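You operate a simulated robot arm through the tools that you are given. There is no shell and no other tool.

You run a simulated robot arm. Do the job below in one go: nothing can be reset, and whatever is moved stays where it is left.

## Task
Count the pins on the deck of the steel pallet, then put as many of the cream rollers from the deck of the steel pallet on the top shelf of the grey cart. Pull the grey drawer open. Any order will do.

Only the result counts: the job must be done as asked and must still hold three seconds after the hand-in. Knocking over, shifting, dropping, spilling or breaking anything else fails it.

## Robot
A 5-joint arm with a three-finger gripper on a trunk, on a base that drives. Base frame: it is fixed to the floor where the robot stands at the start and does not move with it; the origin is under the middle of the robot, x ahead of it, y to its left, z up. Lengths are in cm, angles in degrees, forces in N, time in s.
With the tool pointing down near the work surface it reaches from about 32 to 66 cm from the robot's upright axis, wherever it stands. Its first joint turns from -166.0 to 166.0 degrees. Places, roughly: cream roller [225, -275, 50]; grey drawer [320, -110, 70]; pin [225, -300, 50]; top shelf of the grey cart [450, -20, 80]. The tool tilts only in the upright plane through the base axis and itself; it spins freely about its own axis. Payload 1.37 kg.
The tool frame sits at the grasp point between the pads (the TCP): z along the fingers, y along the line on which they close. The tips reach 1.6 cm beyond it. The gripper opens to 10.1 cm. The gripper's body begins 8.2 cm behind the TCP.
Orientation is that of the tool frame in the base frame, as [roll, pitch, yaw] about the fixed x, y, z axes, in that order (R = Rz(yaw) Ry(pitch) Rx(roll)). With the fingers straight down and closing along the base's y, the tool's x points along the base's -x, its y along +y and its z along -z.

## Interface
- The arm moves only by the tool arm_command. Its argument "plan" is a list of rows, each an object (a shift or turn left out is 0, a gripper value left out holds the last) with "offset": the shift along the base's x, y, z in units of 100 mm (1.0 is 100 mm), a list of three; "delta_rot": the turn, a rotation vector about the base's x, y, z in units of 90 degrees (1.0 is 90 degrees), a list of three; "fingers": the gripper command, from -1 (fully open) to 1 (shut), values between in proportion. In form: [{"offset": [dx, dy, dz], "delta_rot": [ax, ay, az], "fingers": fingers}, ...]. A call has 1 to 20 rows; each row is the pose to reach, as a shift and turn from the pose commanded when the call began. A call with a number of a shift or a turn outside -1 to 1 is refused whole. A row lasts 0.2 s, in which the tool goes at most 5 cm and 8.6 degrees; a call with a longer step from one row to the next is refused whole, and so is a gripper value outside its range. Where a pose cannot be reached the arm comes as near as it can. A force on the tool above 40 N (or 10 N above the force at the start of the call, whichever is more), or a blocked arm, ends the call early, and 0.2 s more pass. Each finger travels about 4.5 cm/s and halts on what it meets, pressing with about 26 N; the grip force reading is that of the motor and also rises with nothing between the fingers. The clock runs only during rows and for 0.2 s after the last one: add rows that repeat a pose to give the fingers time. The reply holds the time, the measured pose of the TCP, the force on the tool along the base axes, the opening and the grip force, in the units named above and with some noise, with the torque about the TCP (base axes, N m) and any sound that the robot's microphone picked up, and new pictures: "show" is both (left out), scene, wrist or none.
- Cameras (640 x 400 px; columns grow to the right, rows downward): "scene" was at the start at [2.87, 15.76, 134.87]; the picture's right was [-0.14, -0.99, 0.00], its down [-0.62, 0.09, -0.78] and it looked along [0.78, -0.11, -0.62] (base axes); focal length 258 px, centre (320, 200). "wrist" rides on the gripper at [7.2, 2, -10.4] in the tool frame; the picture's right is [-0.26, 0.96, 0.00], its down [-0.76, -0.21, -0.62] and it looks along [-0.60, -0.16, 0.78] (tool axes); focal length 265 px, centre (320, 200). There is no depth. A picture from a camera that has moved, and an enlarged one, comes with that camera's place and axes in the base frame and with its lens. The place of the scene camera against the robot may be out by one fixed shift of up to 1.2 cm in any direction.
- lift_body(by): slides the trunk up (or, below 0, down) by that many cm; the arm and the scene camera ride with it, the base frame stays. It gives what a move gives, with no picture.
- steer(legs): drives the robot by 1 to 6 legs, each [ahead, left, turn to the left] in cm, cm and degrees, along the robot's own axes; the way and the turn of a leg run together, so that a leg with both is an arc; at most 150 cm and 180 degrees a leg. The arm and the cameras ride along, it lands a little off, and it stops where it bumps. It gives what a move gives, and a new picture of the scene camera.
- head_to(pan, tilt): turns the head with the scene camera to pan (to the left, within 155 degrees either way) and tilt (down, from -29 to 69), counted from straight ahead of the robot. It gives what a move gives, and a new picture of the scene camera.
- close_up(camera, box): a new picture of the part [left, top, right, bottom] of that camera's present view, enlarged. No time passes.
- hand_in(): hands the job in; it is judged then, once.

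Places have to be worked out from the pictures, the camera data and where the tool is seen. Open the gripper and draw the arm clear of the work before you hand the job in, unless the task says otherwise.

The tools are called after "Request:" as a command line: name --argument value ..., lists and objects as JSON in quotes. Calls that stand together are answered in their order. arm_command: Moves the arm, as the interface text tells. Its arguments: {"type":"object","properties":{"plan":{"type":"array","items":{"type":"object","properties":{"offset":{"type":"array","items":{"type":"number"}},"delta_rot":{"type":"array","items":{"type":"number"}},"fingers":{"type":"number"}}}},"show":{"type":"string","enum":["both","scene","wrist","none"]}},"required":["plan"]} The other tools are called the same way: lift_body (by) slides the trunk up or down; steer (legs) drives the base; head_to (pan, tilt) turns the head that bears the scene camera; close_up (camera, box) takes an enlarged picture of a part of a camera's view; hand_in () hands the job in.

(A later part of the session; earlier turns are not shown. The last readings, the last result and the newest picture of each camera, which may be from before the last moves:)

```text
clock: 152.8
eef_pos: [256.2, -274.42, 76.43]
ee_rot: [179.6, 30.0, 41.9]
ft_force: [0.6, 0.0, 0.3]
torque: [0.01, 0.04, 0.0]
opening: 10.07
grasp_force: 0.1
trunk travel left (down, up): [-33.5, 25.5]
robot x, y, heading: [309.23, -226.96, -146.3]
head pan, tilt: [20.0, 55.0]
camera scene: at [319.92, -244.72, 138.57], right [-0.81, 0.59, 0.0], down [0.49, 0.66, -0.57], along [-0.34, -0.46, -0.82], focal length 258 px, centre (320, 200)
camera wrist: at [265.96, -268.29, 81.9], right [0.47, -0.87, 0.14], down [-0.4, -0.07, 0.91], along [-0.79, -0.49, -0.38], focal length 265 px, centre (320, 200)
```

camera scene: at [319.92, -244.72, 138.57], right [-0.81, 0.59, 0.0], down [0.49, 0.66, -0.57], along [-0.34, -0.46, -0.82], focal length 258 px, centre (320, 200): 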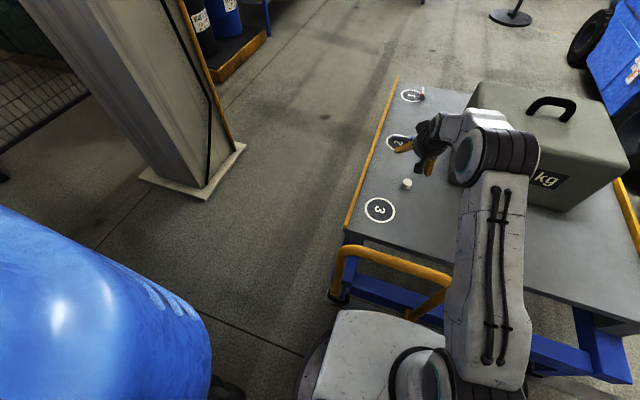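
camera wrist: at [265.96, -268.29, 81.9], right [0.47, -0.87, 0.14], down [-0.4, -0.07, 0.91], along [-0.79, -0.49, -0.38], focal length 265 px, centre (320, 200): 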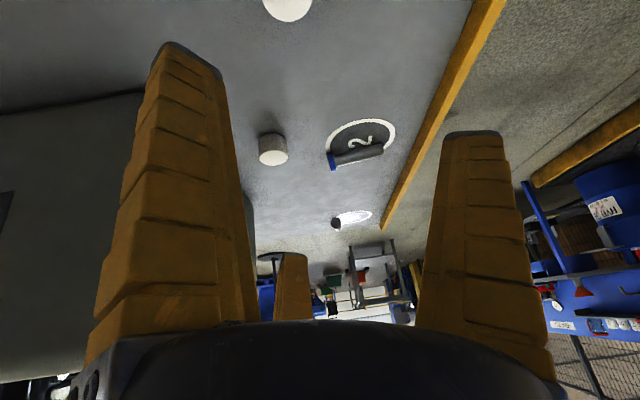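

B lies under the tool as expected. I go down to 68 and look again.

Request:
arm_command --plan '[{"offset": [-0.02, 0, -0.3]}, {"offset": [-0.02, 0, -0.6]}, {"offset": [-0.02, 0, -0.9]}]' --show "both"

```text
clock: 153.6
eef_pos: [256.02, -274.36, 67.36]
ee_rot: [179.7, 29.9, 41.7]
ft_force: [0.4, 0.3, -0.6]
torque: [-0.03, 0.03, -0.02]
opening: 10.06
grasp_force: 0.0
trunk travel left (down, up): [-33.5, 25.5]
robot x, y, heading: [309.13, -227.2, -146.5]
head pan, tilt: [20.0, 55.0]
camera scene: at [319.94, -244.71, 138.57], right [-0.81, 0.59, 0.0], down [0.49, 0.66, -0.57], along [-0.34, -0.46, -0.82], focal length 258 px, centre (320, 200)
camera wrist: at [265.81, -268.25, 72.9], right [0.47, -0.87, 0.14], down [-0.4, -0.07, 0.91], along [-0.79, -0.49, -0.38], focal length 265 px, centre (320, 200)
```

scene: 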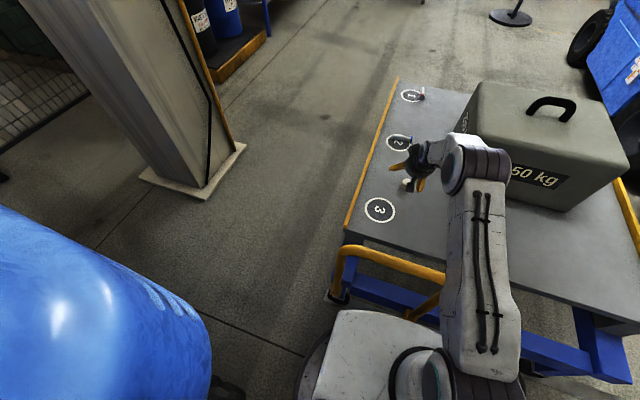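
wrist: 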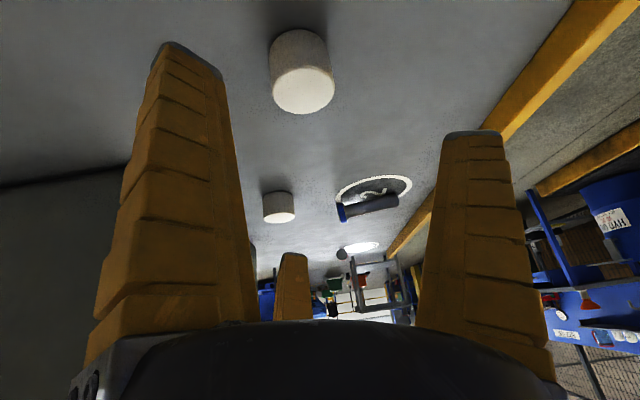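

B's centre is about 0.6 cm nearer to me than the tool point; I correct, go down to about 61.3, and close.

Request:
arm_command --plan '[{"offset": [0.05, 0.04, -0.2]}, {"offset": [0.05, 0.04, -0.4]}, {"offset": [0.05, 0.04, -0.5]}]' --show "wrist"

```text
clock: 154.4
eef_pos: [256.31, -274.01, 62.62]
ee_rot: [179.7, 30.0, 41.8]
ft_force: [-0.7, 0.6, -0.3]
torque: [-0.01, 0.0, 0.03]
opening: 10.04
grasp_force: 0.1
trunk travel left (down, up): [-33.5, 25.5]
robot x, y, heading: [309.26, -227.27, -146.3]
head pan, tilt: [20.0, 55.0]
camera wrist: at [266.2, -267.93, 68.14], right [0.47, -0.87, 0.14], down [-0.4, -0.07, 0.91], along [-0.79, -0.49, -0.38], focal length 265 px, centre (320, 200)
```

wrist: 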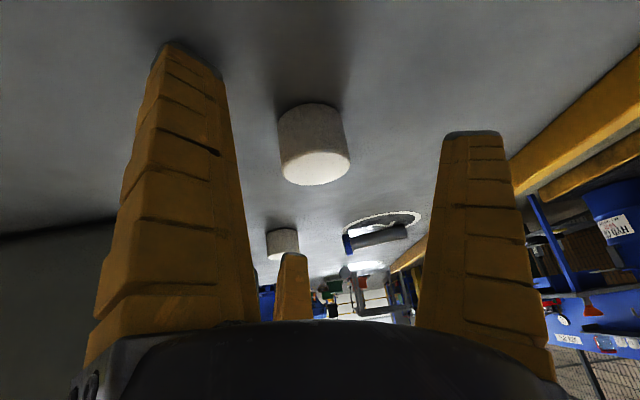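

I shift 0.7 cm toward me to centre the pads on B, lower to about 61.1, and close.

Request:
arm_command --plan '[{"offset": [0.05, 0.045, 0]}, {"offset": [0.05, 0.045, -0.1]}, {"offset": [0.05, 0.045, -0.15]}, {"offset": [0.05, 0.045, -0.15]}]' --show "wrist"

```text
clock: 155.2
eef_pos: [256.46, -274.18, 62.33]
ee_rot: [179.6, 31.3, 42.0]
ft_force: [2.0, -0.4, 14.9]
torque: [0.87, -0.34, -0.25]
opening: 10.09
grasp_force: 0.1
trunk travel left (down, up): [-33.5, 25.5]
robot x, y, heading: [309.31, -227.25, -146.2]
head pan, tilt: [20.0, 55.0]
stopped in row 4: the force on the tool passed its limit at 43 N (the readings are from after the stop); the commanded pose is now the measured one
camera wrist: at [266.41, -267.84, 67.53], right [0.48, -0.87, 0.14], down [-0.38, -0.06, 0.92], along [-0.79, -0.5, -0.36], focal length 265 px, centre (320, 200)
```

wrist: 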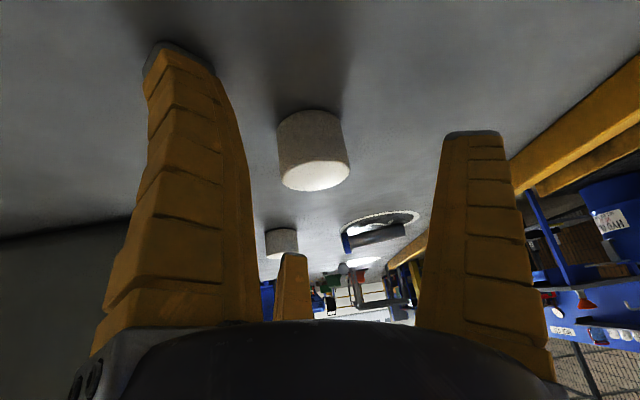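

The force limit tripped at TCP 62.3, earlier than expected, so something touches. I stay put and look closely before moving.

Request:
close_up --camera "scene" --box '[360, 130, 480, 220]'

Request:
close_up --camera "scene" --box '[300, 200, 560, 400]'

```text
4.44 times, centred on (420, 175) of scene
camera zoom: at [320.13, -244.58, 138.57], right [-0.81, 0.59, 0.0], down [0.48, 0.66, -0.57], along [-0.34, -0.46, -0.82], focal length 1146 px, centre (-124, 311)
```

zoom: 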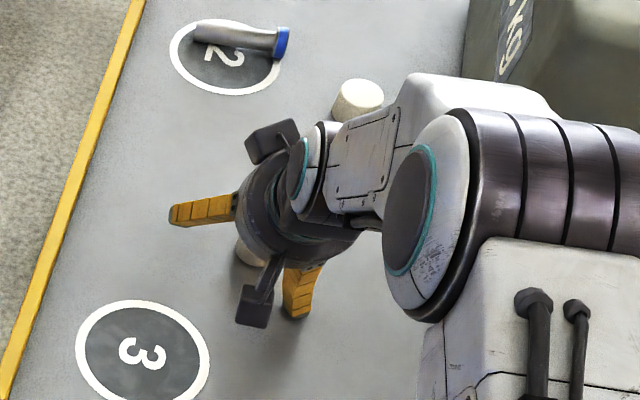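

```text
2.00 times, centred on (430, 300) of scene
camera zoom: at [320.13, -244.58, 138.57], right [-0.81, 0.59, 0.0], down [0.48, 0.66, -0.57], along [-0.34, -0.46, -0.82], focal length 516 px, centre (100, 0)
```

zoom: 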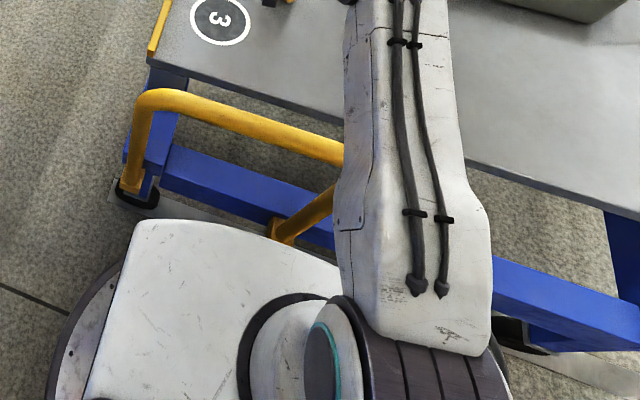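

The contact point matches an inner finger: the gripper in the pictures has three fingers spread around the tool axis, and tilted 30° the near one touches the deck. I lift off, reduce the tilt to 15°, and will use a smaller opening.

Request:
arm_command --plan '[{"offset": [0, 0, 0.2]}, {"offset": [0, 0, 0.5]}, {"offset": [0, 0, 0.8]}]' --show "none"

Request:
arm_command --plan '[{"delta_rot": [0.059, -0.066, 0], "fingers": -0.3}, {"delta_rot": [0.1187, -0.1323, 0], "fingers": -0.1}, {"delta_rot": [0.1187, -0.1323, 0], "fingers": 0.0}, {"delta_rot": [0.1187, -0.1323, 0], "fingers": 0.0}]' --show "both"

```text
clock: 156.0
eef_pos: [256.46, -273.8, 69.99]
ee_rot: [179.8, 30.9, 42.1]
ft_force: [-0.6, -0.8, 0.2]
torque: [-0.01, -0.02, -0.02]
opening: 10.06
grasp_force: 0.0
trunk travel left (down, up): [-33.5, 25.5]
robot x, y, heading: [308.96, -227.04, -146.0]
head pan, tilt: [20.0, 55.0]
```

```text
clock: 157.0
eef_pos: [256.55, -273.93, 69.92]
ee_rot: [179.9, 14.9, 42.0]
ft_force: [-0.4, -0.2, -0.6]
torque: [-0.02, -0.01, -0.01]
opening: 5.43
grasp_force: 3.2
trunk travel left (down, up): [-33.5, 25.5]
robot x, y, heading: [309.25, -226.96, -146.3]
head pan, tilt: [20.0, 55.0]
camera scene: at [319.97, -244.69, 138.57], right [-0.81, 0.59, 0.0], down [0.49, 0.66, -0.57], along [-0.34, -0.46, -0.82], focal length 258 px, centre (320, 200)
camera wrist: at [265.02, -269.01, 78.21], right [0.46, -0.89, 0.07], down [-0.56, -0.23, 0.79], along [-0.69, -0.4, -0.6], focal length 265 px, centre (320, 200)
```

scene: 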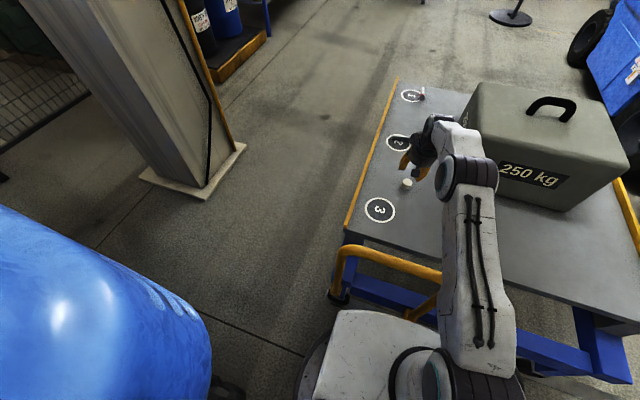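
wrist: 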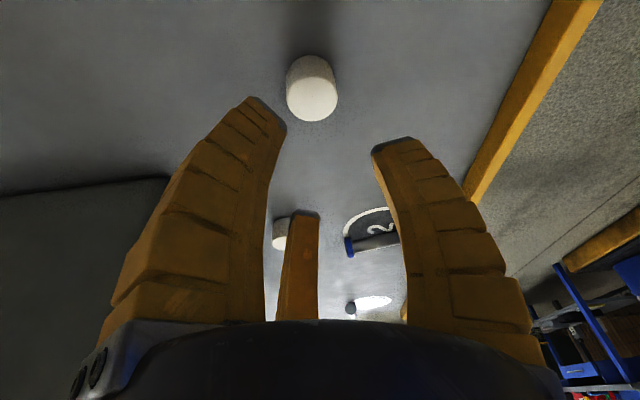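

B hasn't moved and lies right under the tool. I descend straight to about 61.8 with the fingers partly open.

Request:
arm_command --plan '[{"offset": [0, 0, -0.3]}, {"offset": [0, 0, -0.6]}, {"offset": [0, 0, -0.7]}]' --show "wrist"

Request:
arm_command --plan '[{"offset": [0, 0, -0.06]}, {"offset": [0, 0, -0.11]}]' --show "wrist"

```text
clock: 157.8
eef_pos: [256.73, -274.03, 62.76]
ee_rot: [179.9, 15.0, 42.0]
ft_force: [-0.7, 0.2, -0.2]
torque: [-0.02, 0.02, -0.02]
opening: 5.43
grasp_force: 2.2
trunk travel left (down, up): [-33.5, 25.5]
robot x, y, heading: [309.11, -227.12, -146.2]
head pan, tilt: [20.0, 55.0]
camera wrist: at [265.19, -269.09, 71.21], right [0.46, -0.89, 0.07], down [-0.56, -0.23, 0.79], along [-0.69, -0.4, -0.6], focal length 265 px, centre (320, 200)
```

wrist: 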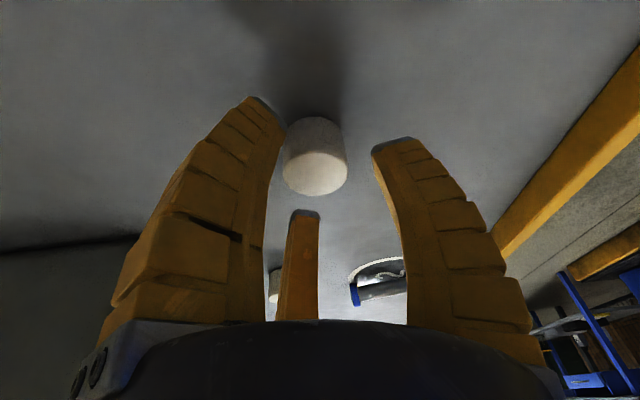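

```text
clock: 158.4
eef_pos: [256.68, -273.86, 61.93]
ee_rot: [179.9, 14.9, 41.9]
ft_force: [-0.2, 0.5, -0.6]
torque: [0.0, 0.01, 0.05]
opening: 5.41
grasp_force: 2.9
trunk travel left (down, up): [-33.5, 25.5]
robot x, y, heading: [309.2, -227.2, -146.5]
head pan, tilt: [20.0, 55.0]
camera wrist: at [265.09, -269.04, 70.14], right [0.46, -0.89, 0.07], down [-0.56, -0.23, 0.79], along [-0.69, -0.4, -0.6], focal length 265 px, centre (320, 200)
```

wrist: 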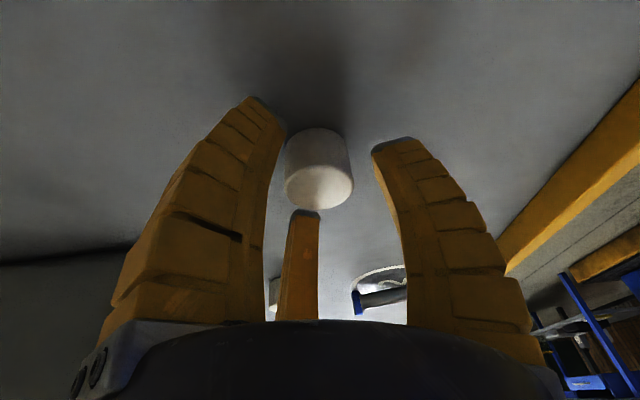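

No contact and B is between the fingers. I lower a touch more and close.

Request:
arm_command --plan '[{"offset": [0, 0, -0.02]}, {"offset": [0, 0, -0.02], "fingers": 0.4}, {"offset": [0, 0, -0.02], "fingers": 1}, {"offset": [0, 0, -0.02], "fingers": 1}, {"offset": [0, 0, -0.02], "fingers": 1}, {"offset": [0, 0, -0.02], "fingers": 1}, {"offset": [0, 0, -0.02], "fingers": 1}]' --show "wrist"

```text
clock: 160.0
eef_pos: [256.56, -273.92, 61.83]
ee_rot: [179.9, 15.1, 42.1]
ft_force: [1.2, 0.4, 6.5]
torque: [0.12, -0.08, -0.01]
opening: 3.06
grasp_force: 26.0
trunk travel left (down, up): [-33.5, 25.5]
robot x, y, heading: [308.97, -227.02, -146.3]
head pan, tilt: [20.0, 55.0]
camera wrist: at [265.09, -269.01, 70.06], right [0.46, -0.89, 0.07], down [-0.56, -0.23, 0.8], along [-0.69, -0.4, -0.6], focal length 265 px, centre (320, 200)
```

wrist: 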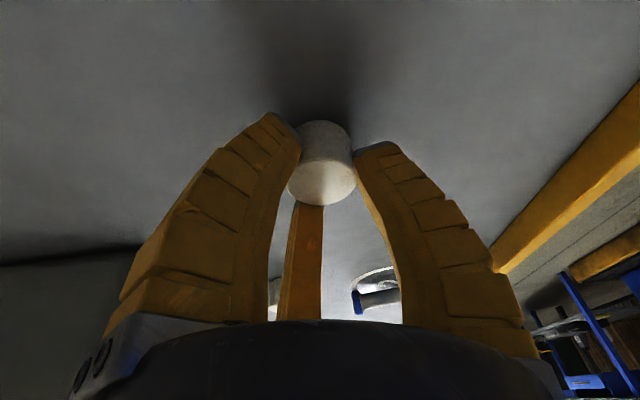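

Gripped at 3.06 cm. I lift slowly and check.

Request:
arm_command --plan '[{"offset": [0, 0, 0.1], "fingers": 1}, {"offset": [0, 0, 0.3], "fingers": 1}, {"offset": [0, 0, 0.6], "fingers": 1}, {"offset": [0, 0, 1.0], "fingers": 1}]' --show "both"

```text
clock: 161.0
eef_pos: [256.59, -273.83, 71.64]
ee_rot: [179.9, 14.9, 42.0]
ft_force: [0.2, -0.6, 0.3]
torque: [-0.01, 0.03, 0.02]
opening: 2.88
grasp_force: 26.3
trunk travel left (down, up): [-33.5, 25.5]
robot x, y, heading: [309.03, -226.96, -146.3]
head pan, tilt: [20.0, 55.0]
camera scene: at [319.96, -244.7, 138.56], right [-0.81, 0.59, 0.0], down [0.49, 0.66, -0.57], along [-0.34, -0.46, -0.82], focal length 258 px, centre (320, 200)
camera wrist: at [265.06, -268.94, 79.93], right [0.46, -0.89, 0.07], down [-0.56, -0.23, 0.79], along [-0.69, -0.4, -0.6], focal length 265 px, centre (320, 200)
```

scene: 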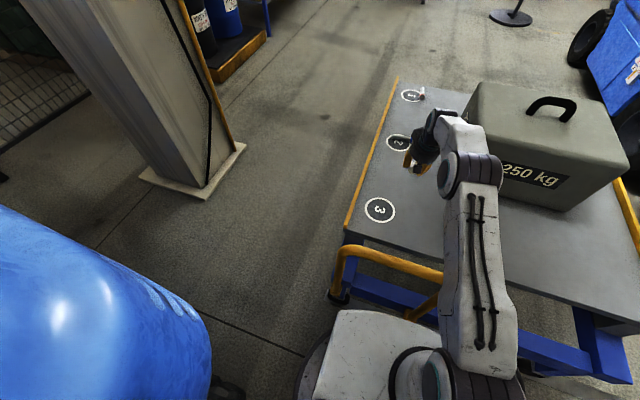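
wrist: 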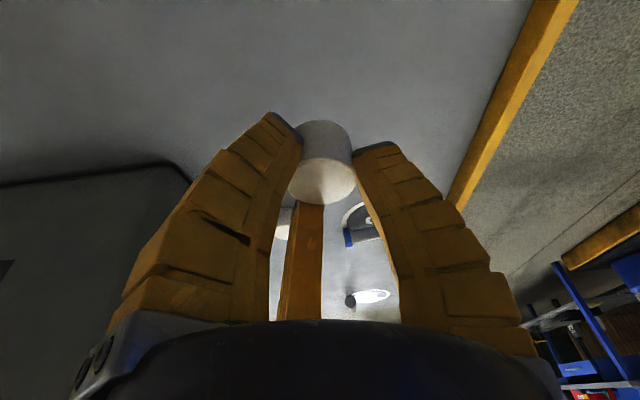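

B is held. I raise the trunk and draw the arm in along the same direction, keeping the tilt so the roller stays upright.

Request:
lift_body --by 25

Request:
arm_command --plan '[{"offset": [0.25, 0.22, 0.1], "fingers": 1}, {"offset": [0.5, 0.45, 0.2], "fingers": 1}, {"offset": [0.75, 0.67, 0.3], "fingers": 1}]' --show "none"

Request:
arm_command --plan '[{"offset": [0.25, 0.22, 0.1], "fingers": 1}, {"offset": [0.5, 0.45, 0.2], "fingers": 1}, {"offset": [0.75, 0.67, 0.2], "fingers": 1}]' --show "wrist"

```text
clock: 163.6
eef_pos: [256.62, -273.87, 96.61]
ee_rot: [-180.0, 14.9, 42.0]
ft_force: [0.6, 0.0, -1.1]
torque: [-0.01, -0.01, -0.03]
opening: 2.9
grasp_force: 26.0
trunk travel left (down, up): [-58.5, 0.5]
robot x, y, heading: [308.98, -227.09, -146.4]
head pan, tilt: [20.0, 55.0]
```

```text
clock: 164.4
eef_pos: [264.22, -267.05, 99.87]
ee_rot: [179.7, 14.9, 41.9]
ft_force: [-0.1, 0.2, -0.8]
torque: [0.01, -0.02, 0.03]
opening: 2.89
grasp_force: 26.2
trunk travel left (down, up): [-58.5, 0.5]
robot x, y, heading: [308.89, -226.81, -146.1]
head pan, tilt: [20.0, 55.0]
```

```text
clock: 165.2
eef_pos: [271.58, -260.45, 101.75]
ee_rot: [179.8, 14.8, 42.0]
ft_force: [0.4, -0.4, -0.2]
torque: [0.04, -0.02, -0.02]
opening: 2.87
grasp_force: 25.4
trunk travel left (down, up): [-58.5, 0.5]
robot x, y, heading: [308.97, -227.17, -146.4]
head pan, tilt: [20.0, 55.0]
camera wrist: at [280.12, -255.5, 110.03], right [0.46, -0.89, 0.07], down [-0.56, -0.23, 0.79], along [-0.69, -0.4, -0.6], focal length 265 px, centre (320, 200)
```

wrist: 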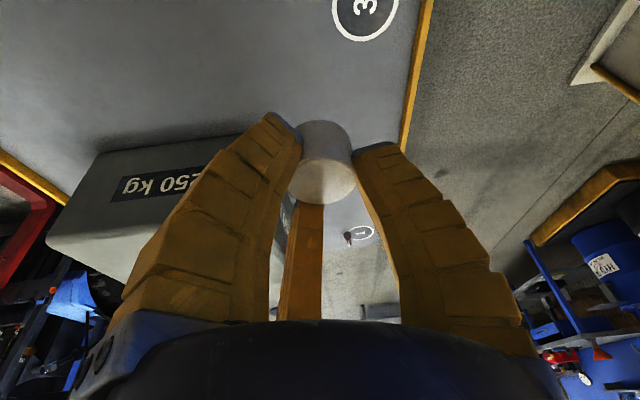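

Driving back out along the known path.

Request:
steer --legs '[[-5.8, -25, 0], [4.5, -54.6, 0], [-6.5, -67.7, 0], [-31.5, -69, 0]]'

```text
clock: 176.8
eef_pos: [185.36, -59.62, 101.67]
ee_rot: [179.8, 14.8, 41.8]
ft_force: [0.3, 0.7, 0.0]
torque: [-0.03, 0.02, 0.01]
opening: 2.83
grasp_force: 26.1
trunk travel left (down, up): [-58.5, 0.5]
robot x, y, heading: [222.84, -26.23, -146.4]
head pan, tilt: [20.0, 55.0]
camera scene: at [233.84, -43.9, 163.57], right [-0.8, 0.59, 0.0], down [0.49, 0.66, -0.57], along [-0.34, -0.46, -0.82], focal length 258 px, centre (320, 200)
```

scene: 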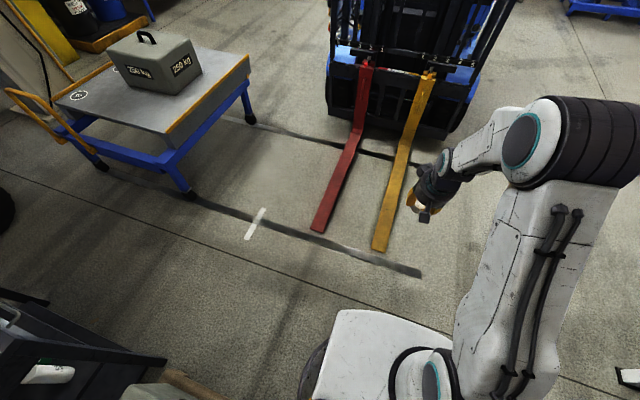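

Still gripping at 2.8 cm. I turn to heading about -21 and go through the gap along the same line as before.

Request:
steer --legs '[[0, 0, 125.4], [35, 82, 0]]'

Request:
head_to --pan 10 --tilt 50

```text
clock: 186.6
eef_pos: [337.79, 20.99, 101.68]
ee_rot: [179.8, 14.8, 164.1]
ft_force: [-0.5, -0.1, -0.9]
torque: [-0.03, 0.05, -0.01]
opening: 2.85
grasp_force: 26.1
trunk travel left (down, up): [-58.5, 0.5]
robot x, y, heading: [289.49, 34.45, -24.0]
head pan, tilt: [20.0, 55.0]
camera scene: at [298.68, 52.25, 163.56], right [-0.07, -1.0, 0.0], down [-0.82, 0.06, -0.57], along [0.57, -0.04, -0.82], focal length 258 px, centre (320, 200)
```

scene: 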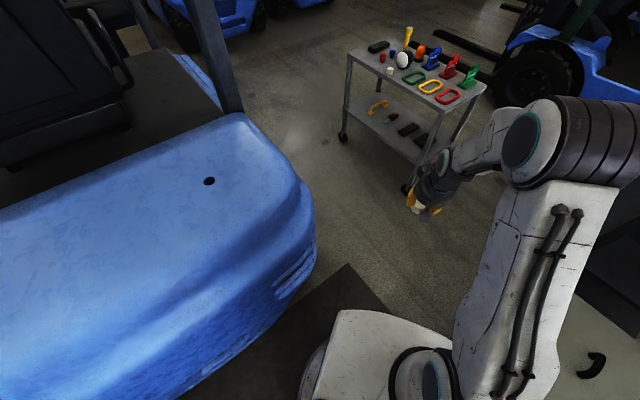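

```text
clock: 187.3
eef_pos: [337.82, 20.88, 101.61]
ee_rot: [179.8, 14.9, 164.2]
ft_force: [-0.7, 0.0, -1.1]
torque: [-0.04, -0.04, 0.02]
opening: 2.81
grasp_force: 26.4
trunk travel left (down, up): [-58.5, 0.5]
robot x, y, heading: [289.47, 34.87, -24.2]
head pan, tilt: [10.0, 50.0]
camera scene: at [298.92, 50.87, 164.21], right [-0.24, -0.97, 0.0], down [-0.74, 0.19, -0.64], along [0.62, -0.16, -0.77], focal length 258 px, centre (320, 200)
```

scene: 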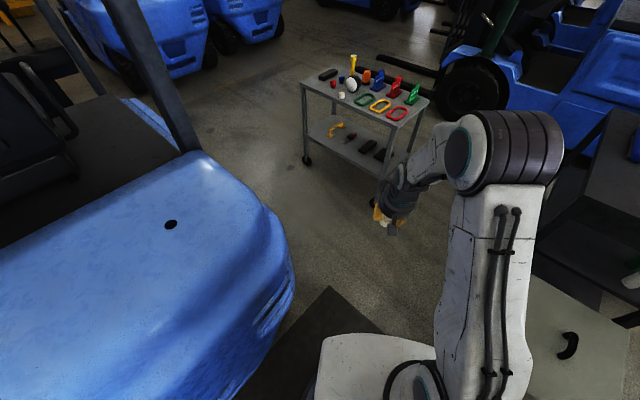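

There is about 18 cm to the forklift on the left. I go through the gap slightly on the weight's side, then past the cart's near corner.

Request:
steer --legs '[[12.9, -8, 0], [35.7, -1.5, 0], [33, 4, 0]]'

```text
clock: 192.4
eef_pos: [410.9, -17.46, 101.68]
ee_rot: [179.7, 14.8, 164.2]
ft_force: [0.7, -0.3, -1.9]
torque: [0.0, 0.01, 0.01]
opening: 2.77
grasp_force: 25.6
trunk travel left (down, up): [-58.5, 0.5]
robot x, y, heading: [362.16, -3.58, -24.2]
head pan, tilt: [10.0, 50.0]
camera scene: at [372.13, 12.46, 164.21], right [-0.24, -0.97, 0.0], down [-0.74, 0.19, -0.64], along [0.62, -0.16, -0.77], focal length 258 px, centre (320, 200)
```

scene: 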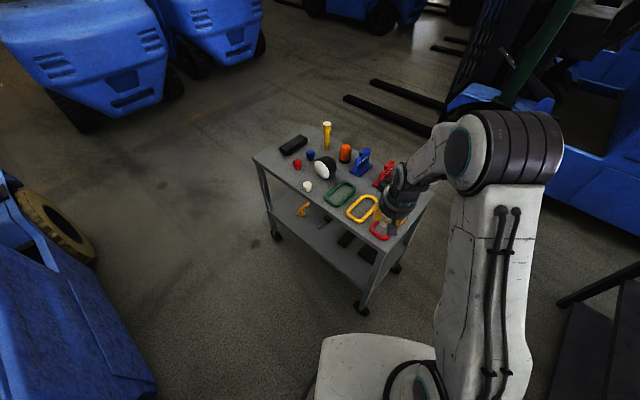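

The opening reading is creeping down slightly; I check how the roller sits in the grip.

Request:
close_up --camera "wrist" --box '[240, 90, 400, 240]'

Request:
close_up --camera "scene" --box '[230, 110, 450, 270]'

```text
2.67 times, centred on (320, 165) of wrist
camera zoom: at [402.21, -13.08, 109.96], right [0.51, 0.86, 0.07], down [0.49, -0.36, 0.79], along [0.71, -0.37, -0.6], focal length 708 px, centre (320, 293)
```

zoom: 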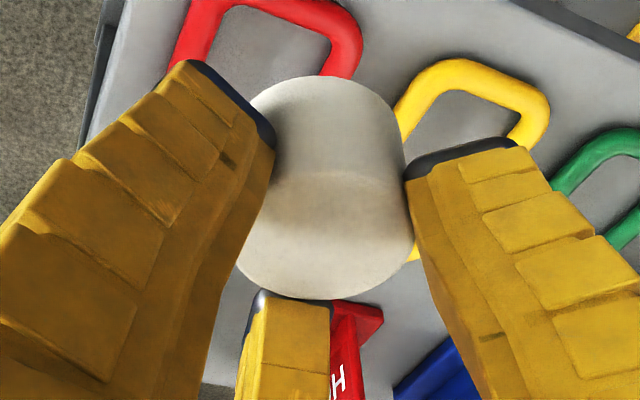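

```text
2.50 times, centred on (340, 190) of scene
camera zoom: at [372.13, 12.46, 164.21], right [-0.24, -0.97, 0.0], down [-0.74, 0.19, -0.64], along [0.62, -0.16, -0.77], focal length 645 px, centre (270, 225)
```

zoom: 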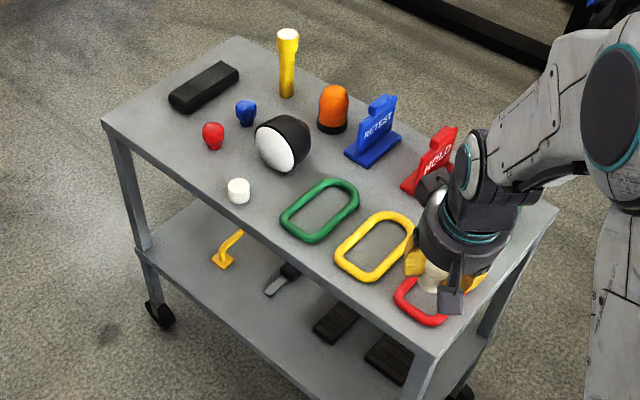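

The roller is held by the fingertips and stable. I move on beside the cart to about (404,19.5).

Request:
steer --legs '[[18.8, 21.2, 0], [9.9, 17, 0]]'

Request:
arm_command --plan '[{"offset": [0, 0, 0], "fingers": 1}]' --show "wrist"

Request:
close_up --camera "scene" --box '[230, 110, 450, 270]'

```text
clock: 195.5
eef_pos: [452.68, 5.12, 101.55]
ee_rot: [179.8, 14.8, 164.2]
ft_force: [0.9, 1.0, -0.9]
torque: [-0.01, 0.01, -0.04]
opening: 2.75
grasp_force: 25.4
trunk travel left (down, up): [-58.5, 0.5]
robot x, y, heading: [404.18, 19.18, -24.3]
head pan, tilt: [10.0, 50.0]
camera scene: at [413.89, 35.17, 164.2], right [-0.24, -0.97, 0.0], down [-0.74, 0.19, -0.64], along [0.62, -0.16, -0.77], focal length 258 px, centre (320, 200)
```

scene: 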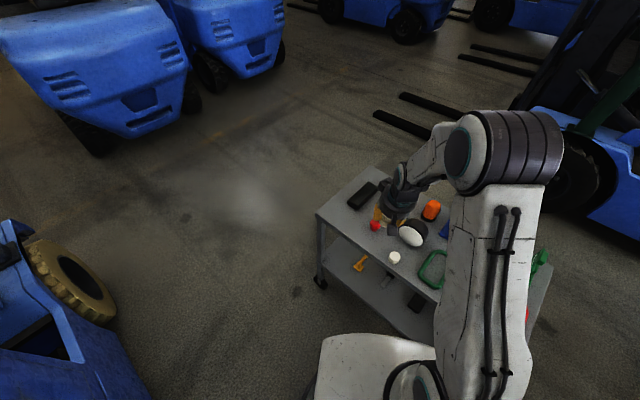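

```text
clock: 195.9
eef_pos: [452.57, 5.12, 101.72]
ee_rot: [179.8, 15.0, 164.2]
ft_force: [-0.2, 0.4, -1.2]
torque: [0.02, 0.01, 0.0]
opening: 2.74
grasp_force: 25.6
trunk travel left (down, up): [-58.5, 0.5]
robot x, y, heading: [404.38, 19.03, -24.3]
head pan, tilt: [10.0, 50.0]
camera wrist: at [443.89, 9.54, 109.98], right [0.51, 0.86, 0.07], down [0.49, -0.36, 0.79], along [0.71, -0.37, -0.6], focal length 265 px, centre (320, 200)
```

wrist: 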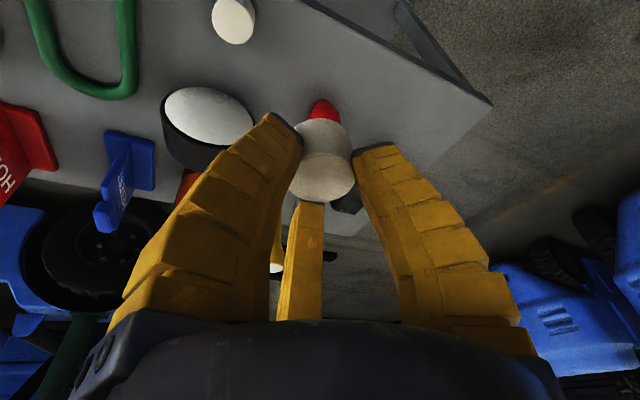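

```text
2.50 times, centred on (340, 190) of scene
camera zoom: at [413.81, 35.11, 164.21], right [-0.24, -0.97, 0.0], down [-0.74, 0.19, -0.64], along [0.62, -0.16, -0.77], focal length 645 px, centre (270, 225)
```

zoom: 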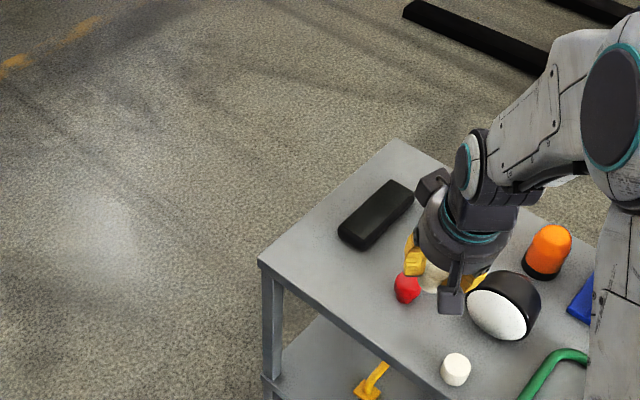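

I swing the arm to the clear area near the cart's left front corner, about (467.7,11.9), keeping the 15° tilt in the arm's plane.

Request:
arm_command --plan '[{"offset": [0.38, 0.17, 0], "delta_rot": [0, 0, 0.027], "fingers": 1}, {"offset": [0.75, 0.34, 0], "delta_rot": [0, 0, 0.054], "fingers": 1}]' --show "none"

Request:
arm_command --plan '[{"offset": [0.38, 0.17, 0], "delta_rot": [0, 0, 0.027], "fingers": 1}, {"offset": [0.76, 0.34, 0], "delta_rot": [0, 0, 0.054], "fingers": 1}, {"offset": [0.76, 0.34, -0.3], "delta_rot": [0, 0, 0.054], "fingers": 1}, {"offset": [0.76, 0.34, -0.7], "delta_rot": [0, 0, 0.054], "fingers": 1}]' --show "both"

```text
clock: 196.5
eef_pos: [460.17, 8.24, 101.69]
ee_rot: [179.6, 14.9, 169.0]
ft_force: [-0.3, -0.4, -0.1]
torque: [0.01, 0.04, -0.02]
opening: 2.71
grasp_force: 26.4
trunk travel left (down, up): [-58.5, 0.5]
robot x, y, heading: [404.13, 18.7, -24.2]
head pan, tilt: [10.0, 50.0]
```

```text
clock: 197.5
eef_pos: [467.79, 12.11, 94.59]
ee_rot: [179.7, 14.7, 173.9]
ft_force: [0.7, 0.3, -1.1]
torque: [0.01, 0.04, 0.02]
opening: 2.72
grasp_force: 26.0
trunk travel left (down, up): [-58.5, 0.5]
robot x, y, heading: [404.39, 19.21, -24.2]
head pan, tilt: [10.0, 50.0]
camera scene: at [413.87, 35.09, 164.22], right [-0.24, -0.97, 0.0], down [-0.74, 0.19, -0.64], along [0.62, -0.16, -0.77], focal length 258 px, centre (320, 200)
camera wrist: at [458.38, 14.95, 102.93], right [0.36, 0.93, 0.07], down [0.55, -0.27, 0.79], along [0.76, -0.24, -0.61], focal length 265 px, centre (320, 200)
```

scene: 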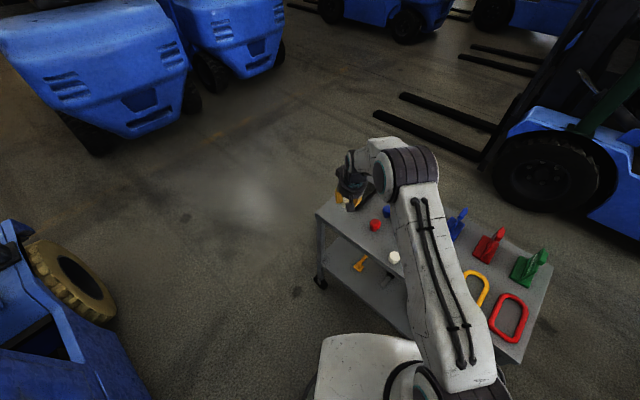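
wrist: 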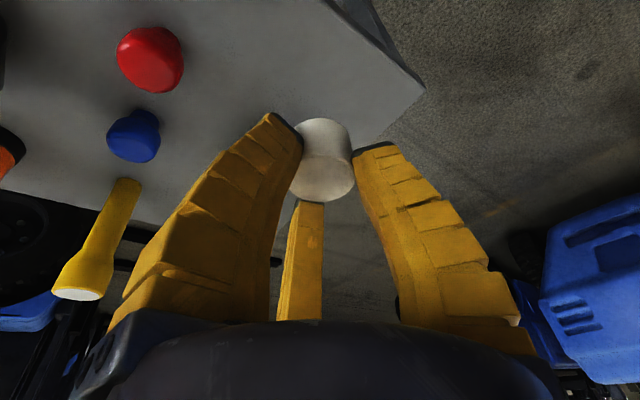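

I check the clearance to the black tray and the edge before lowering.

Request:
close_up --camera "scene" --box '[305, 140, 425, 240]'

```text
4.00 times, centred on (365, 190) of scene
camera zoom: at [413.87, 35.09, 164.22], right [-0.24, -0.97, 0.0], down [-0.74, 0.19, -0.64], along [0.62, -0.16, -0.77], focal length 1031 px, centre (140, 240)
```

zoom: 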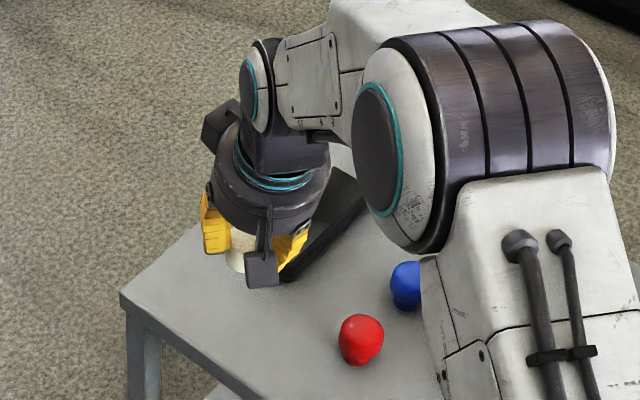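

I shift to (466.3,10.1), midway between knob, tray and edges, and lower.

Request:
arm_command --plan '[{"offset": [-0.15, -0.2, 0], "fingers": 1}, {"offset": [-0.15, -0.2, -0.4], "fingers": 1}, {"offset": [-0.15, -0.2, -0.8], "fingers": 1}, {"offset": [-0.15, -0.2, -0.95], "fingers": 1}]' --show "both"

Request:
close_up --camera "scene" --box '[305, 150, 425, 250]'

```text
clock: 198.5
eef_pos: [466.23, 10.04, 85.21]
ee_rot: [-179.9, 14.9, 173.9]
ft_force: [0.4, -0.3, -0.5]
torque: [-0.01, 0.0, -0.02]
opening: 2.7
grasp_force: 25.9
trunk travel left (down, up): [-58.5, 0.5]
robot x, y, heading: [404.3, 18.94, -24.1]
head pan, tilt: [10.0, 50.0]
camera scene: at [413.79, 35.09, 164.22], right [-0.24, -0.97, 0.0], down [-0.74, 0.19, -0.64], along [0.62, -0.16, -0.77], focal length 258 px, centre (320, 200)
camera wrist: at [456.93, 13.1, 93.39], right [0.36, 0.93, 0.07], down [0.55, -0.27, 0.79], along [0.76, -0.25, -0.6], focal length 265 px, centre (320, 200)
```

scene: 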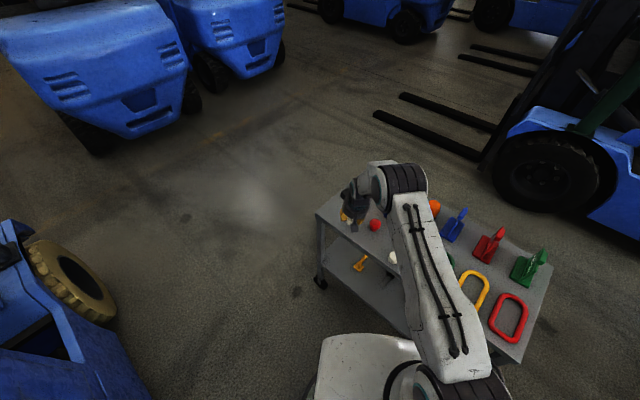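
wrist: 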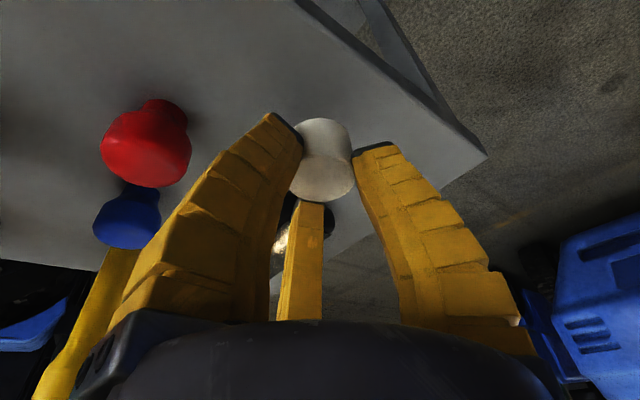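

```text
4.00 times, centred on (365, 200) of scene
camera zoom: at [413.79, 35.09, 164.22], right [-0.24, -0.97, 0.0], down [-0.74, 0.19, -0.64], along [0.62, -0.16, -0.77], focal length 1031 px, centre (140, 200)
```

zoom: 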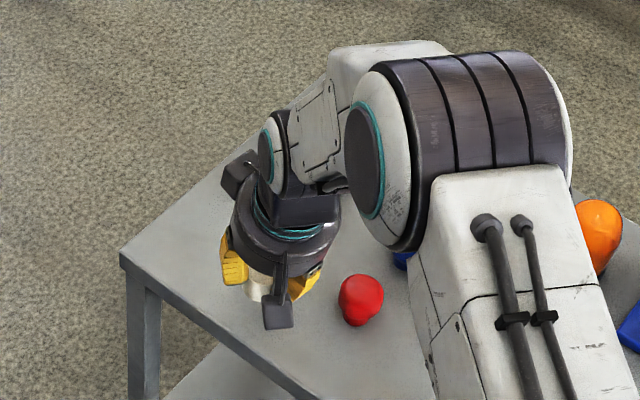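

Clearances are fine (about 4.4 cm to the long edge). I lower carefully to contact.

Request:
arm_command --plan '[{"offset": [0, 0, -0.12], "fingers": 1}, {"offset": [0, 0, -0.24], "fingers": 1}]' --show "none"

Request:
arm_command --plan '[{"offset": [0, 0, -0.03], "fingers": 1}, {"offset": [0, 0, -0.06], "fingers": 1}]' --show "none"

Request:
arm_command --plan '[{"offset": [0, 0, -0.03], "fingers": 1}, {"offset": [0, 0, -0.05], "fingers": 1}]' --show "wrist"

```text
clock: 199.1
eef_pos: [466.28, 9.95, 82.77]
ee_rot: [-180.0, 14.8, 173.9]
ft_force: [0.3, 0.3, -0.4]
torque: [-0.01, 0.01, -0.02]
opening: 2.74
grasp_force: 25.5
trunk travel left (down, up): [-58.5, 0.5]
robot x, y, heading: [404.25, 19.03, -23.9]
head pan, tilt: [10.0, 50.0]
```

```text
clock: 199.7
eef_pos: [466.15, 9.87, 82.24]
ee_rot: [-179.8, 14.8, 173.9]
ft_force: [0.3, 0.1, -1.5]
torque: [-0.05, 0.01, -0.02]
opening: 2.7
grasp_force: 25.8
trunk travel left (down, up): [-58.5, 0.5]
robot x, y, heading: [404.27, 19.01, -23.9]
head pan, tilt: [10.0, 50.0]
```

```text
clock: 200.3
eef_pos: [466.2, 9.97, 81.76]
ee_rot: [-179.8, 15.0, 173.9]
ft_force: [0.3, 0.0, -1.3]
torque: [-0.01, 0.0, 0.03]
opening: 2.72
grasp_force: 25.4
trunk travel left (down, up): [-58.5, 0.5]
robot x, y, heading: [404.48, 19.28, -24.3]
head pan, tilt: [10.0, 50.0]
camera wrist: at [456.83, 12.92, 90.06], right [0.36, 0.93, 0.07], down [0.55, -0.27, 0.79], along [0.76, -0.25, -0.6], focal length 265 px, centre (320, 200)
```

wrist: 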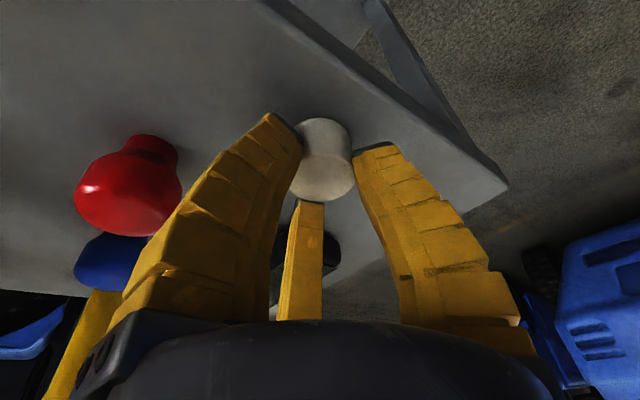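

No contact yet at 81.8; a little further in small steps.

Request:
arm_command --plan '[{"offset": [0, 0, -0.02], "fingers": 1}, {"offset": [0, 0, -0.04], "fingers": 1}]' --show "none"

Request:
arm_command --plan '[{"offset": [0, 0, -0.02], "fingers": 1}, {"offset": [0, 0, -0.03], "fingers": 1}]' --show "none"

```text
clock: 200.9
eef_pos: [466.31, 9.94, 81.51]
ee_rot: [-179.8, 15.1, 173.9]
ft_force: [-3.5, 0.6, 13.1]
torque: [-0.12, 0.23, -0.01]
opening: 3.1
grasp_force: 25.3
trunk travel left (down, up): [-58.5, 0.5]
robot x, y, heading: [404.13, 19.29, -24.3]
head pan, tilt: [10.0, 50.0]
```

```text
clock: 201.5
eef_pos: [466.3, 9.89, 81.31]
ee_rot: [-179.9, 15.4, 173.9]
ft_force: [2.8, 3.1, 22.8]
torque: [-0.16, 0.16, -0.05]
opening: 3.57
grasp_force: 26.1
trunk travel left (down, up): [-58.5, 0.5]
robot x, y, heading: [404.33, 19.07, -24.2]
head pan, tilt: [10.0, 50.0]
```

Contact reached. I ease up 0.3 cm and look before releasing.

Request:
arm_command --plan '[{"offset": [0, 0, 0.03], "fingers": 1}, {"offset": [0, 0, 0.03], "fingers": 1}]' --show "wrist"

Request:
close_up --camera "scene" --box '[335, 190, 395, 240]'

```text
clock: 202.1
eef_pos: [466.19, 10.02, 81.44]
ee_rot: [-179.8, 15.0, 174.0]
ft_force: [5.5, 1.7, 16.0]
torque: [-0.17, -0.06, 0.01]
opening: 3.23
grasp_force: 25.8
trunk travel left (down, up): [-58.5, 0.5]
robot x, y, heading: [403.95, 19.23, -24.2]
head pan, tilt: [10.0, 50.0]
camera wrist: at [456.8, 12.88, 89.68], right [0.36, 0.93, 0.07], down [0.54, -0.26, 0.8], along [0.76, -0.25, -0.6], focal length 265 px, centre (320, 200)
```

wrist: 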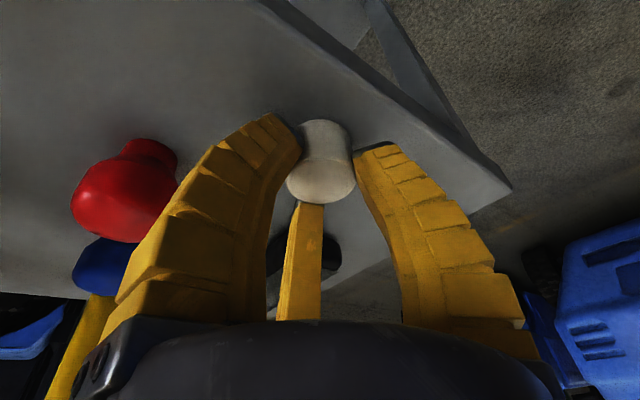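

```text
8.00 times, centred on (365, 215) of scene
camera zoom: at [413.67, 35.15, 164.22], right [-0.24, -0.97, 0.0], down [-0.74, 0.19, -0.64], along [0.62, -0.16, -0.77], focal length 2063 px, centre (-40, 80)
```

zoom: 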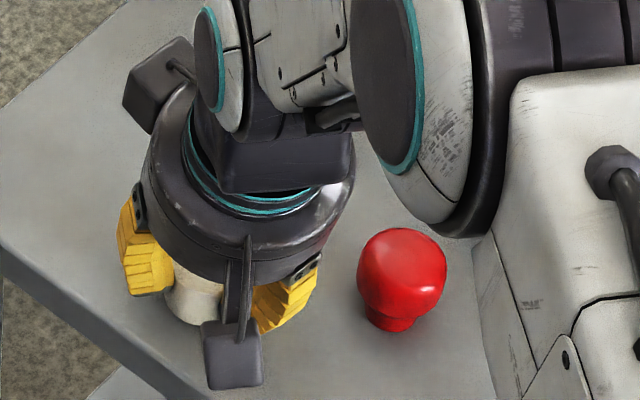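

I ease up slightly more and open the fingers slowly.

Request:
arm_command --plan '[{"offset": [0, 0, 0.01], "fingers": 0.35}, {"offset": [0, 0, 0.01], "fingers": 0.3}, {"offset": [0, 0, 0.01], "fingers": 0.2}, {"offset": [0, 0, 0.01], "fingers": 0.1}, {"offset": [0, 0, 0.01], "fingers": 0.05}, {"offset": [0, 0, 0.01], "fingers": 0.05}]' --show "both"

```text
clock: 203.5
eef_pos: [466.19, 9.88, 81.28]
ee_rot: [-179.8, 14.9, 173.8]
ft_force: [1.0, 0.3, 0.9]
torque: [-0.03, 0.02, -0.02]
opening: 5.17
grasp_force: 2.8
trunk travel left (down, up): [-58.5, 0.5]
robot x, y, heading: [404.55, 19.22, -24.1]
head pan, tilt: [10.0, 50.0]
camera scene: at [413.77, 35.09, 164.22], right [-0.24, -0.97, 0.0], down [-0.74, 0.19, -0.64], along [0.62, -0.16, -0.77], focal length 258 px, centre (320, 200)
camera wrist: at [456.86, 12.83, 89.69], right [0.36, 0.93, 0.06], down [0.55, -0.27, 0.79], along [0.76, -0.25, -0.6], focal length 265 px, centre (320, 200)
```

scene: 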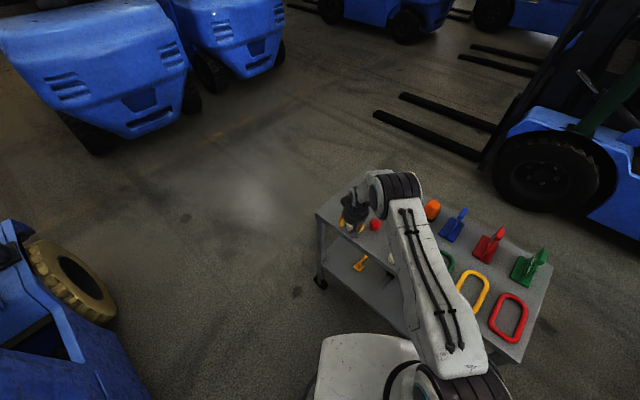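
wrist: 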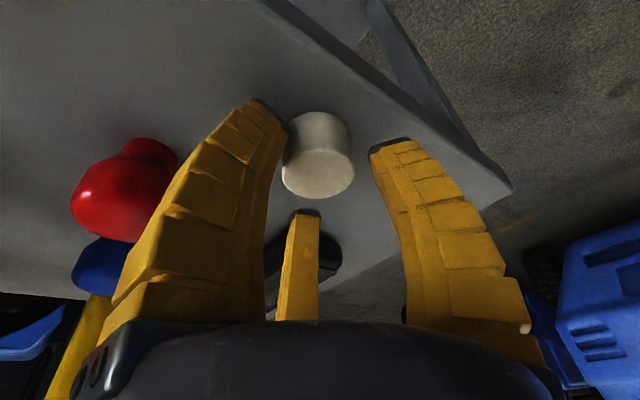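

B stands upright and free. I open a bit more and lift straight up.

Request:
arm_command --plan '[{"offset": [0, 0, 0], "fingers": -0.1}, {"offset": [0, 0, 0.1], "fingers": -0.1}, {"offset": [0, 0, 0.3], "fingers": -0.1}, {"offset": [0, 0, 0.7], "fingers": -0.1}, {"offset": [0, 0, 1.0], "fingers": -0.1}]' --show "none"

Request:
arm_command --plan '[{"offset": [-0.1, 0.05, 0.4]}, {"offset": [-0.4, 0.1, 0.8]}, {"offset": [-0.8, 0.1, 0.95]}]' --show "both"

```text
clock: 204.7
eef_pos: [465.95, 9.86, 91.35]
ee_rot: [-179.9, 14.9, 173.9]
ft_force: [-0.1, 0.4, 0.0]
torque: [0.02, -0.01, 0.02]
opening: 5.9
grasp_force: 2.6
trunk travel left (down, up): [-58.5, 0.5]
robot x, y, heading: [404.15, 19.29, -24.2]
head pan, tilt: [10.0, 50.0]
```

```text
refused: row 2 steps farther than a row can; nothing moved
```

Request:
arm_command --plan '[{"offset": [-0.1, 0, 0.4]}, {"offset": [-0.3, 0.05, 0.8]}, {"offset": [-0.7, 0.1, 0.95]}]' --show "both"

Request:
close_up --camera "scene" --box '[300, 160, 460, 280]'

```text
clock: 205.5
eef_pos: [459.25, 10.87, 100.74]
ee_rot: [-179.9, 14.9, 173.9]
ft_force: [0.4, 0.4, 1.2]
torque: [0.0, 0.02, -0.03]
opening: 5.9
grasp_force: 2.4
trunk travel left (down, up): [-58.5, 0.5]
robot x, y, heading: [403.98, 19.29, -23.9]
head pan, tilt: [10.0, 50.0]
camera scene: at [413.64, 35.11, 164.22], right [-0.24, -0.97, 0.0], down [-0.74, 0.19, -0.64], along [0.62, -0.16, -0.77], focal length 258 px, centre (320, 200)
camera wrist: at [449.86, 13.97, 109.07], right [0.36, 0.93, 0.07], down [0.55, -0.27, 0.79], along [0.76, -0.25, -0.6], focal length 265 px, centre (320, 200)
```

scene: 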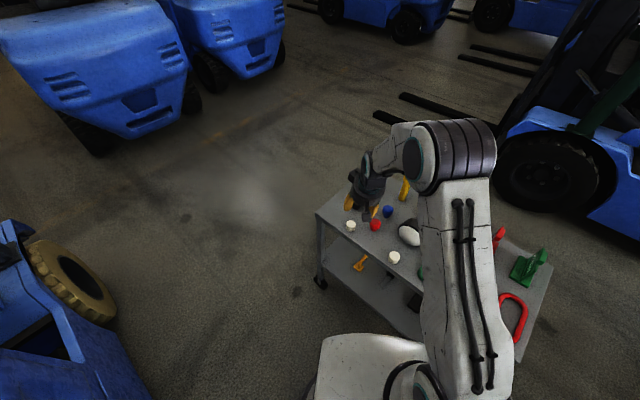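
wrist: 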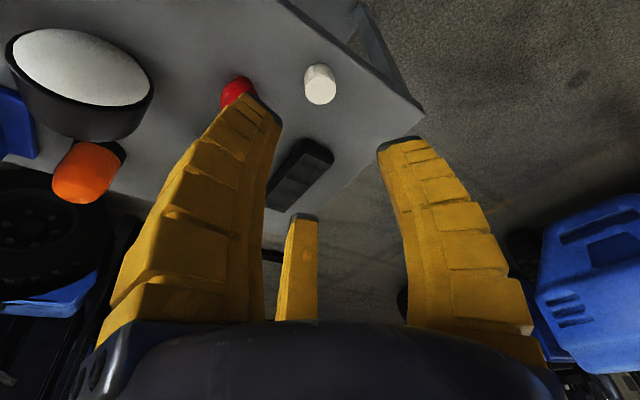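

```text
3.33 times, centred on (380, 220) of scene
camera zoom: at [413.64, 35.11, 164.22], right [-0.24, -0.97, 0.0], down [-0.74, 0.19, -0.64], along [0.62, -0.16, -0.77], focal length 859 px, centre (120, 133)
```

zoom: 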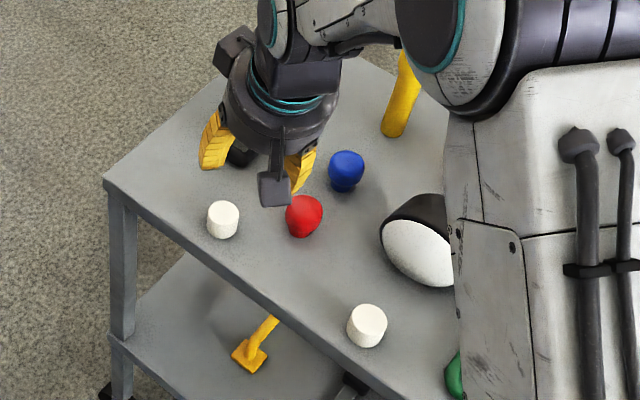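

Both rollers stand on the top shelf. Now I straighten the tool, draw the arm in and drive out toward the drawer.

Request:
arm_command --plan '[{"offset": [-0.3, 0.03, 0.1], "delta_rot": [0.0087, 0.0823, 0], "fingers": -1}, {"offset": [-0.6, 0.06, 0.2], "delta_rot": [0.0175, 0.1646, 0], "fingers": -1}, {"offset": [-0.9, 0.1, 0.2], "delta_rot": [0.0175, 0.1646, 0], "fingers": -1}]' --show "none"

Request:
steer --legs '[[-9.9, -17, 0], [-18.8, -21.2, 0], [-33, -4, 0], [-35.7, 1.5, 0]]'

```text
clock: 206.3
eef_pos: [449.98, 12.23, 102.98]
ee_rot: [-180.0, 0.0, 173.8]
ft_force: [0.6, 0.7, 1.1]
torque: [-0.04, 0.01, -0.02]
opening: 10.08
grasp_force: 0.1
trunk travel left (down, up): [-58.5, 0.5]
robot x, y, heading: [404.62, 19.19, -24.4]
head pan, tilt: [10.0, 50.0]
```

```text
clock: 213.2
eef_pos: [343.88, 14.92, 102.93]
ee_rot: [180.0, -0.1, 173.9]
ft_force: [0.0, 0.1, 0.7]
torque: [-0.02, 0.0, -0.01]
opening: 10.04
grasp_force: 0.0
trunk travel left (down, up): [-58.5, 0.5]
robot x, y, heading: [297.69, 22.0, -24.4]
head pan, tilt: [10.0, 50.0]
camera scene: at [307.42, 37.83, 164.22], right [-0.24, -0.97, 0.0], down [-0.74, 0.19, -0.64], along [0.62, -0.16, -0.77], focal length 258 px, centre (320, 200)
```

scene: 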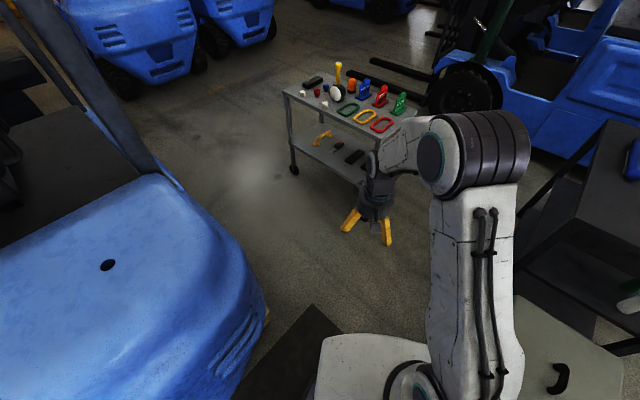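

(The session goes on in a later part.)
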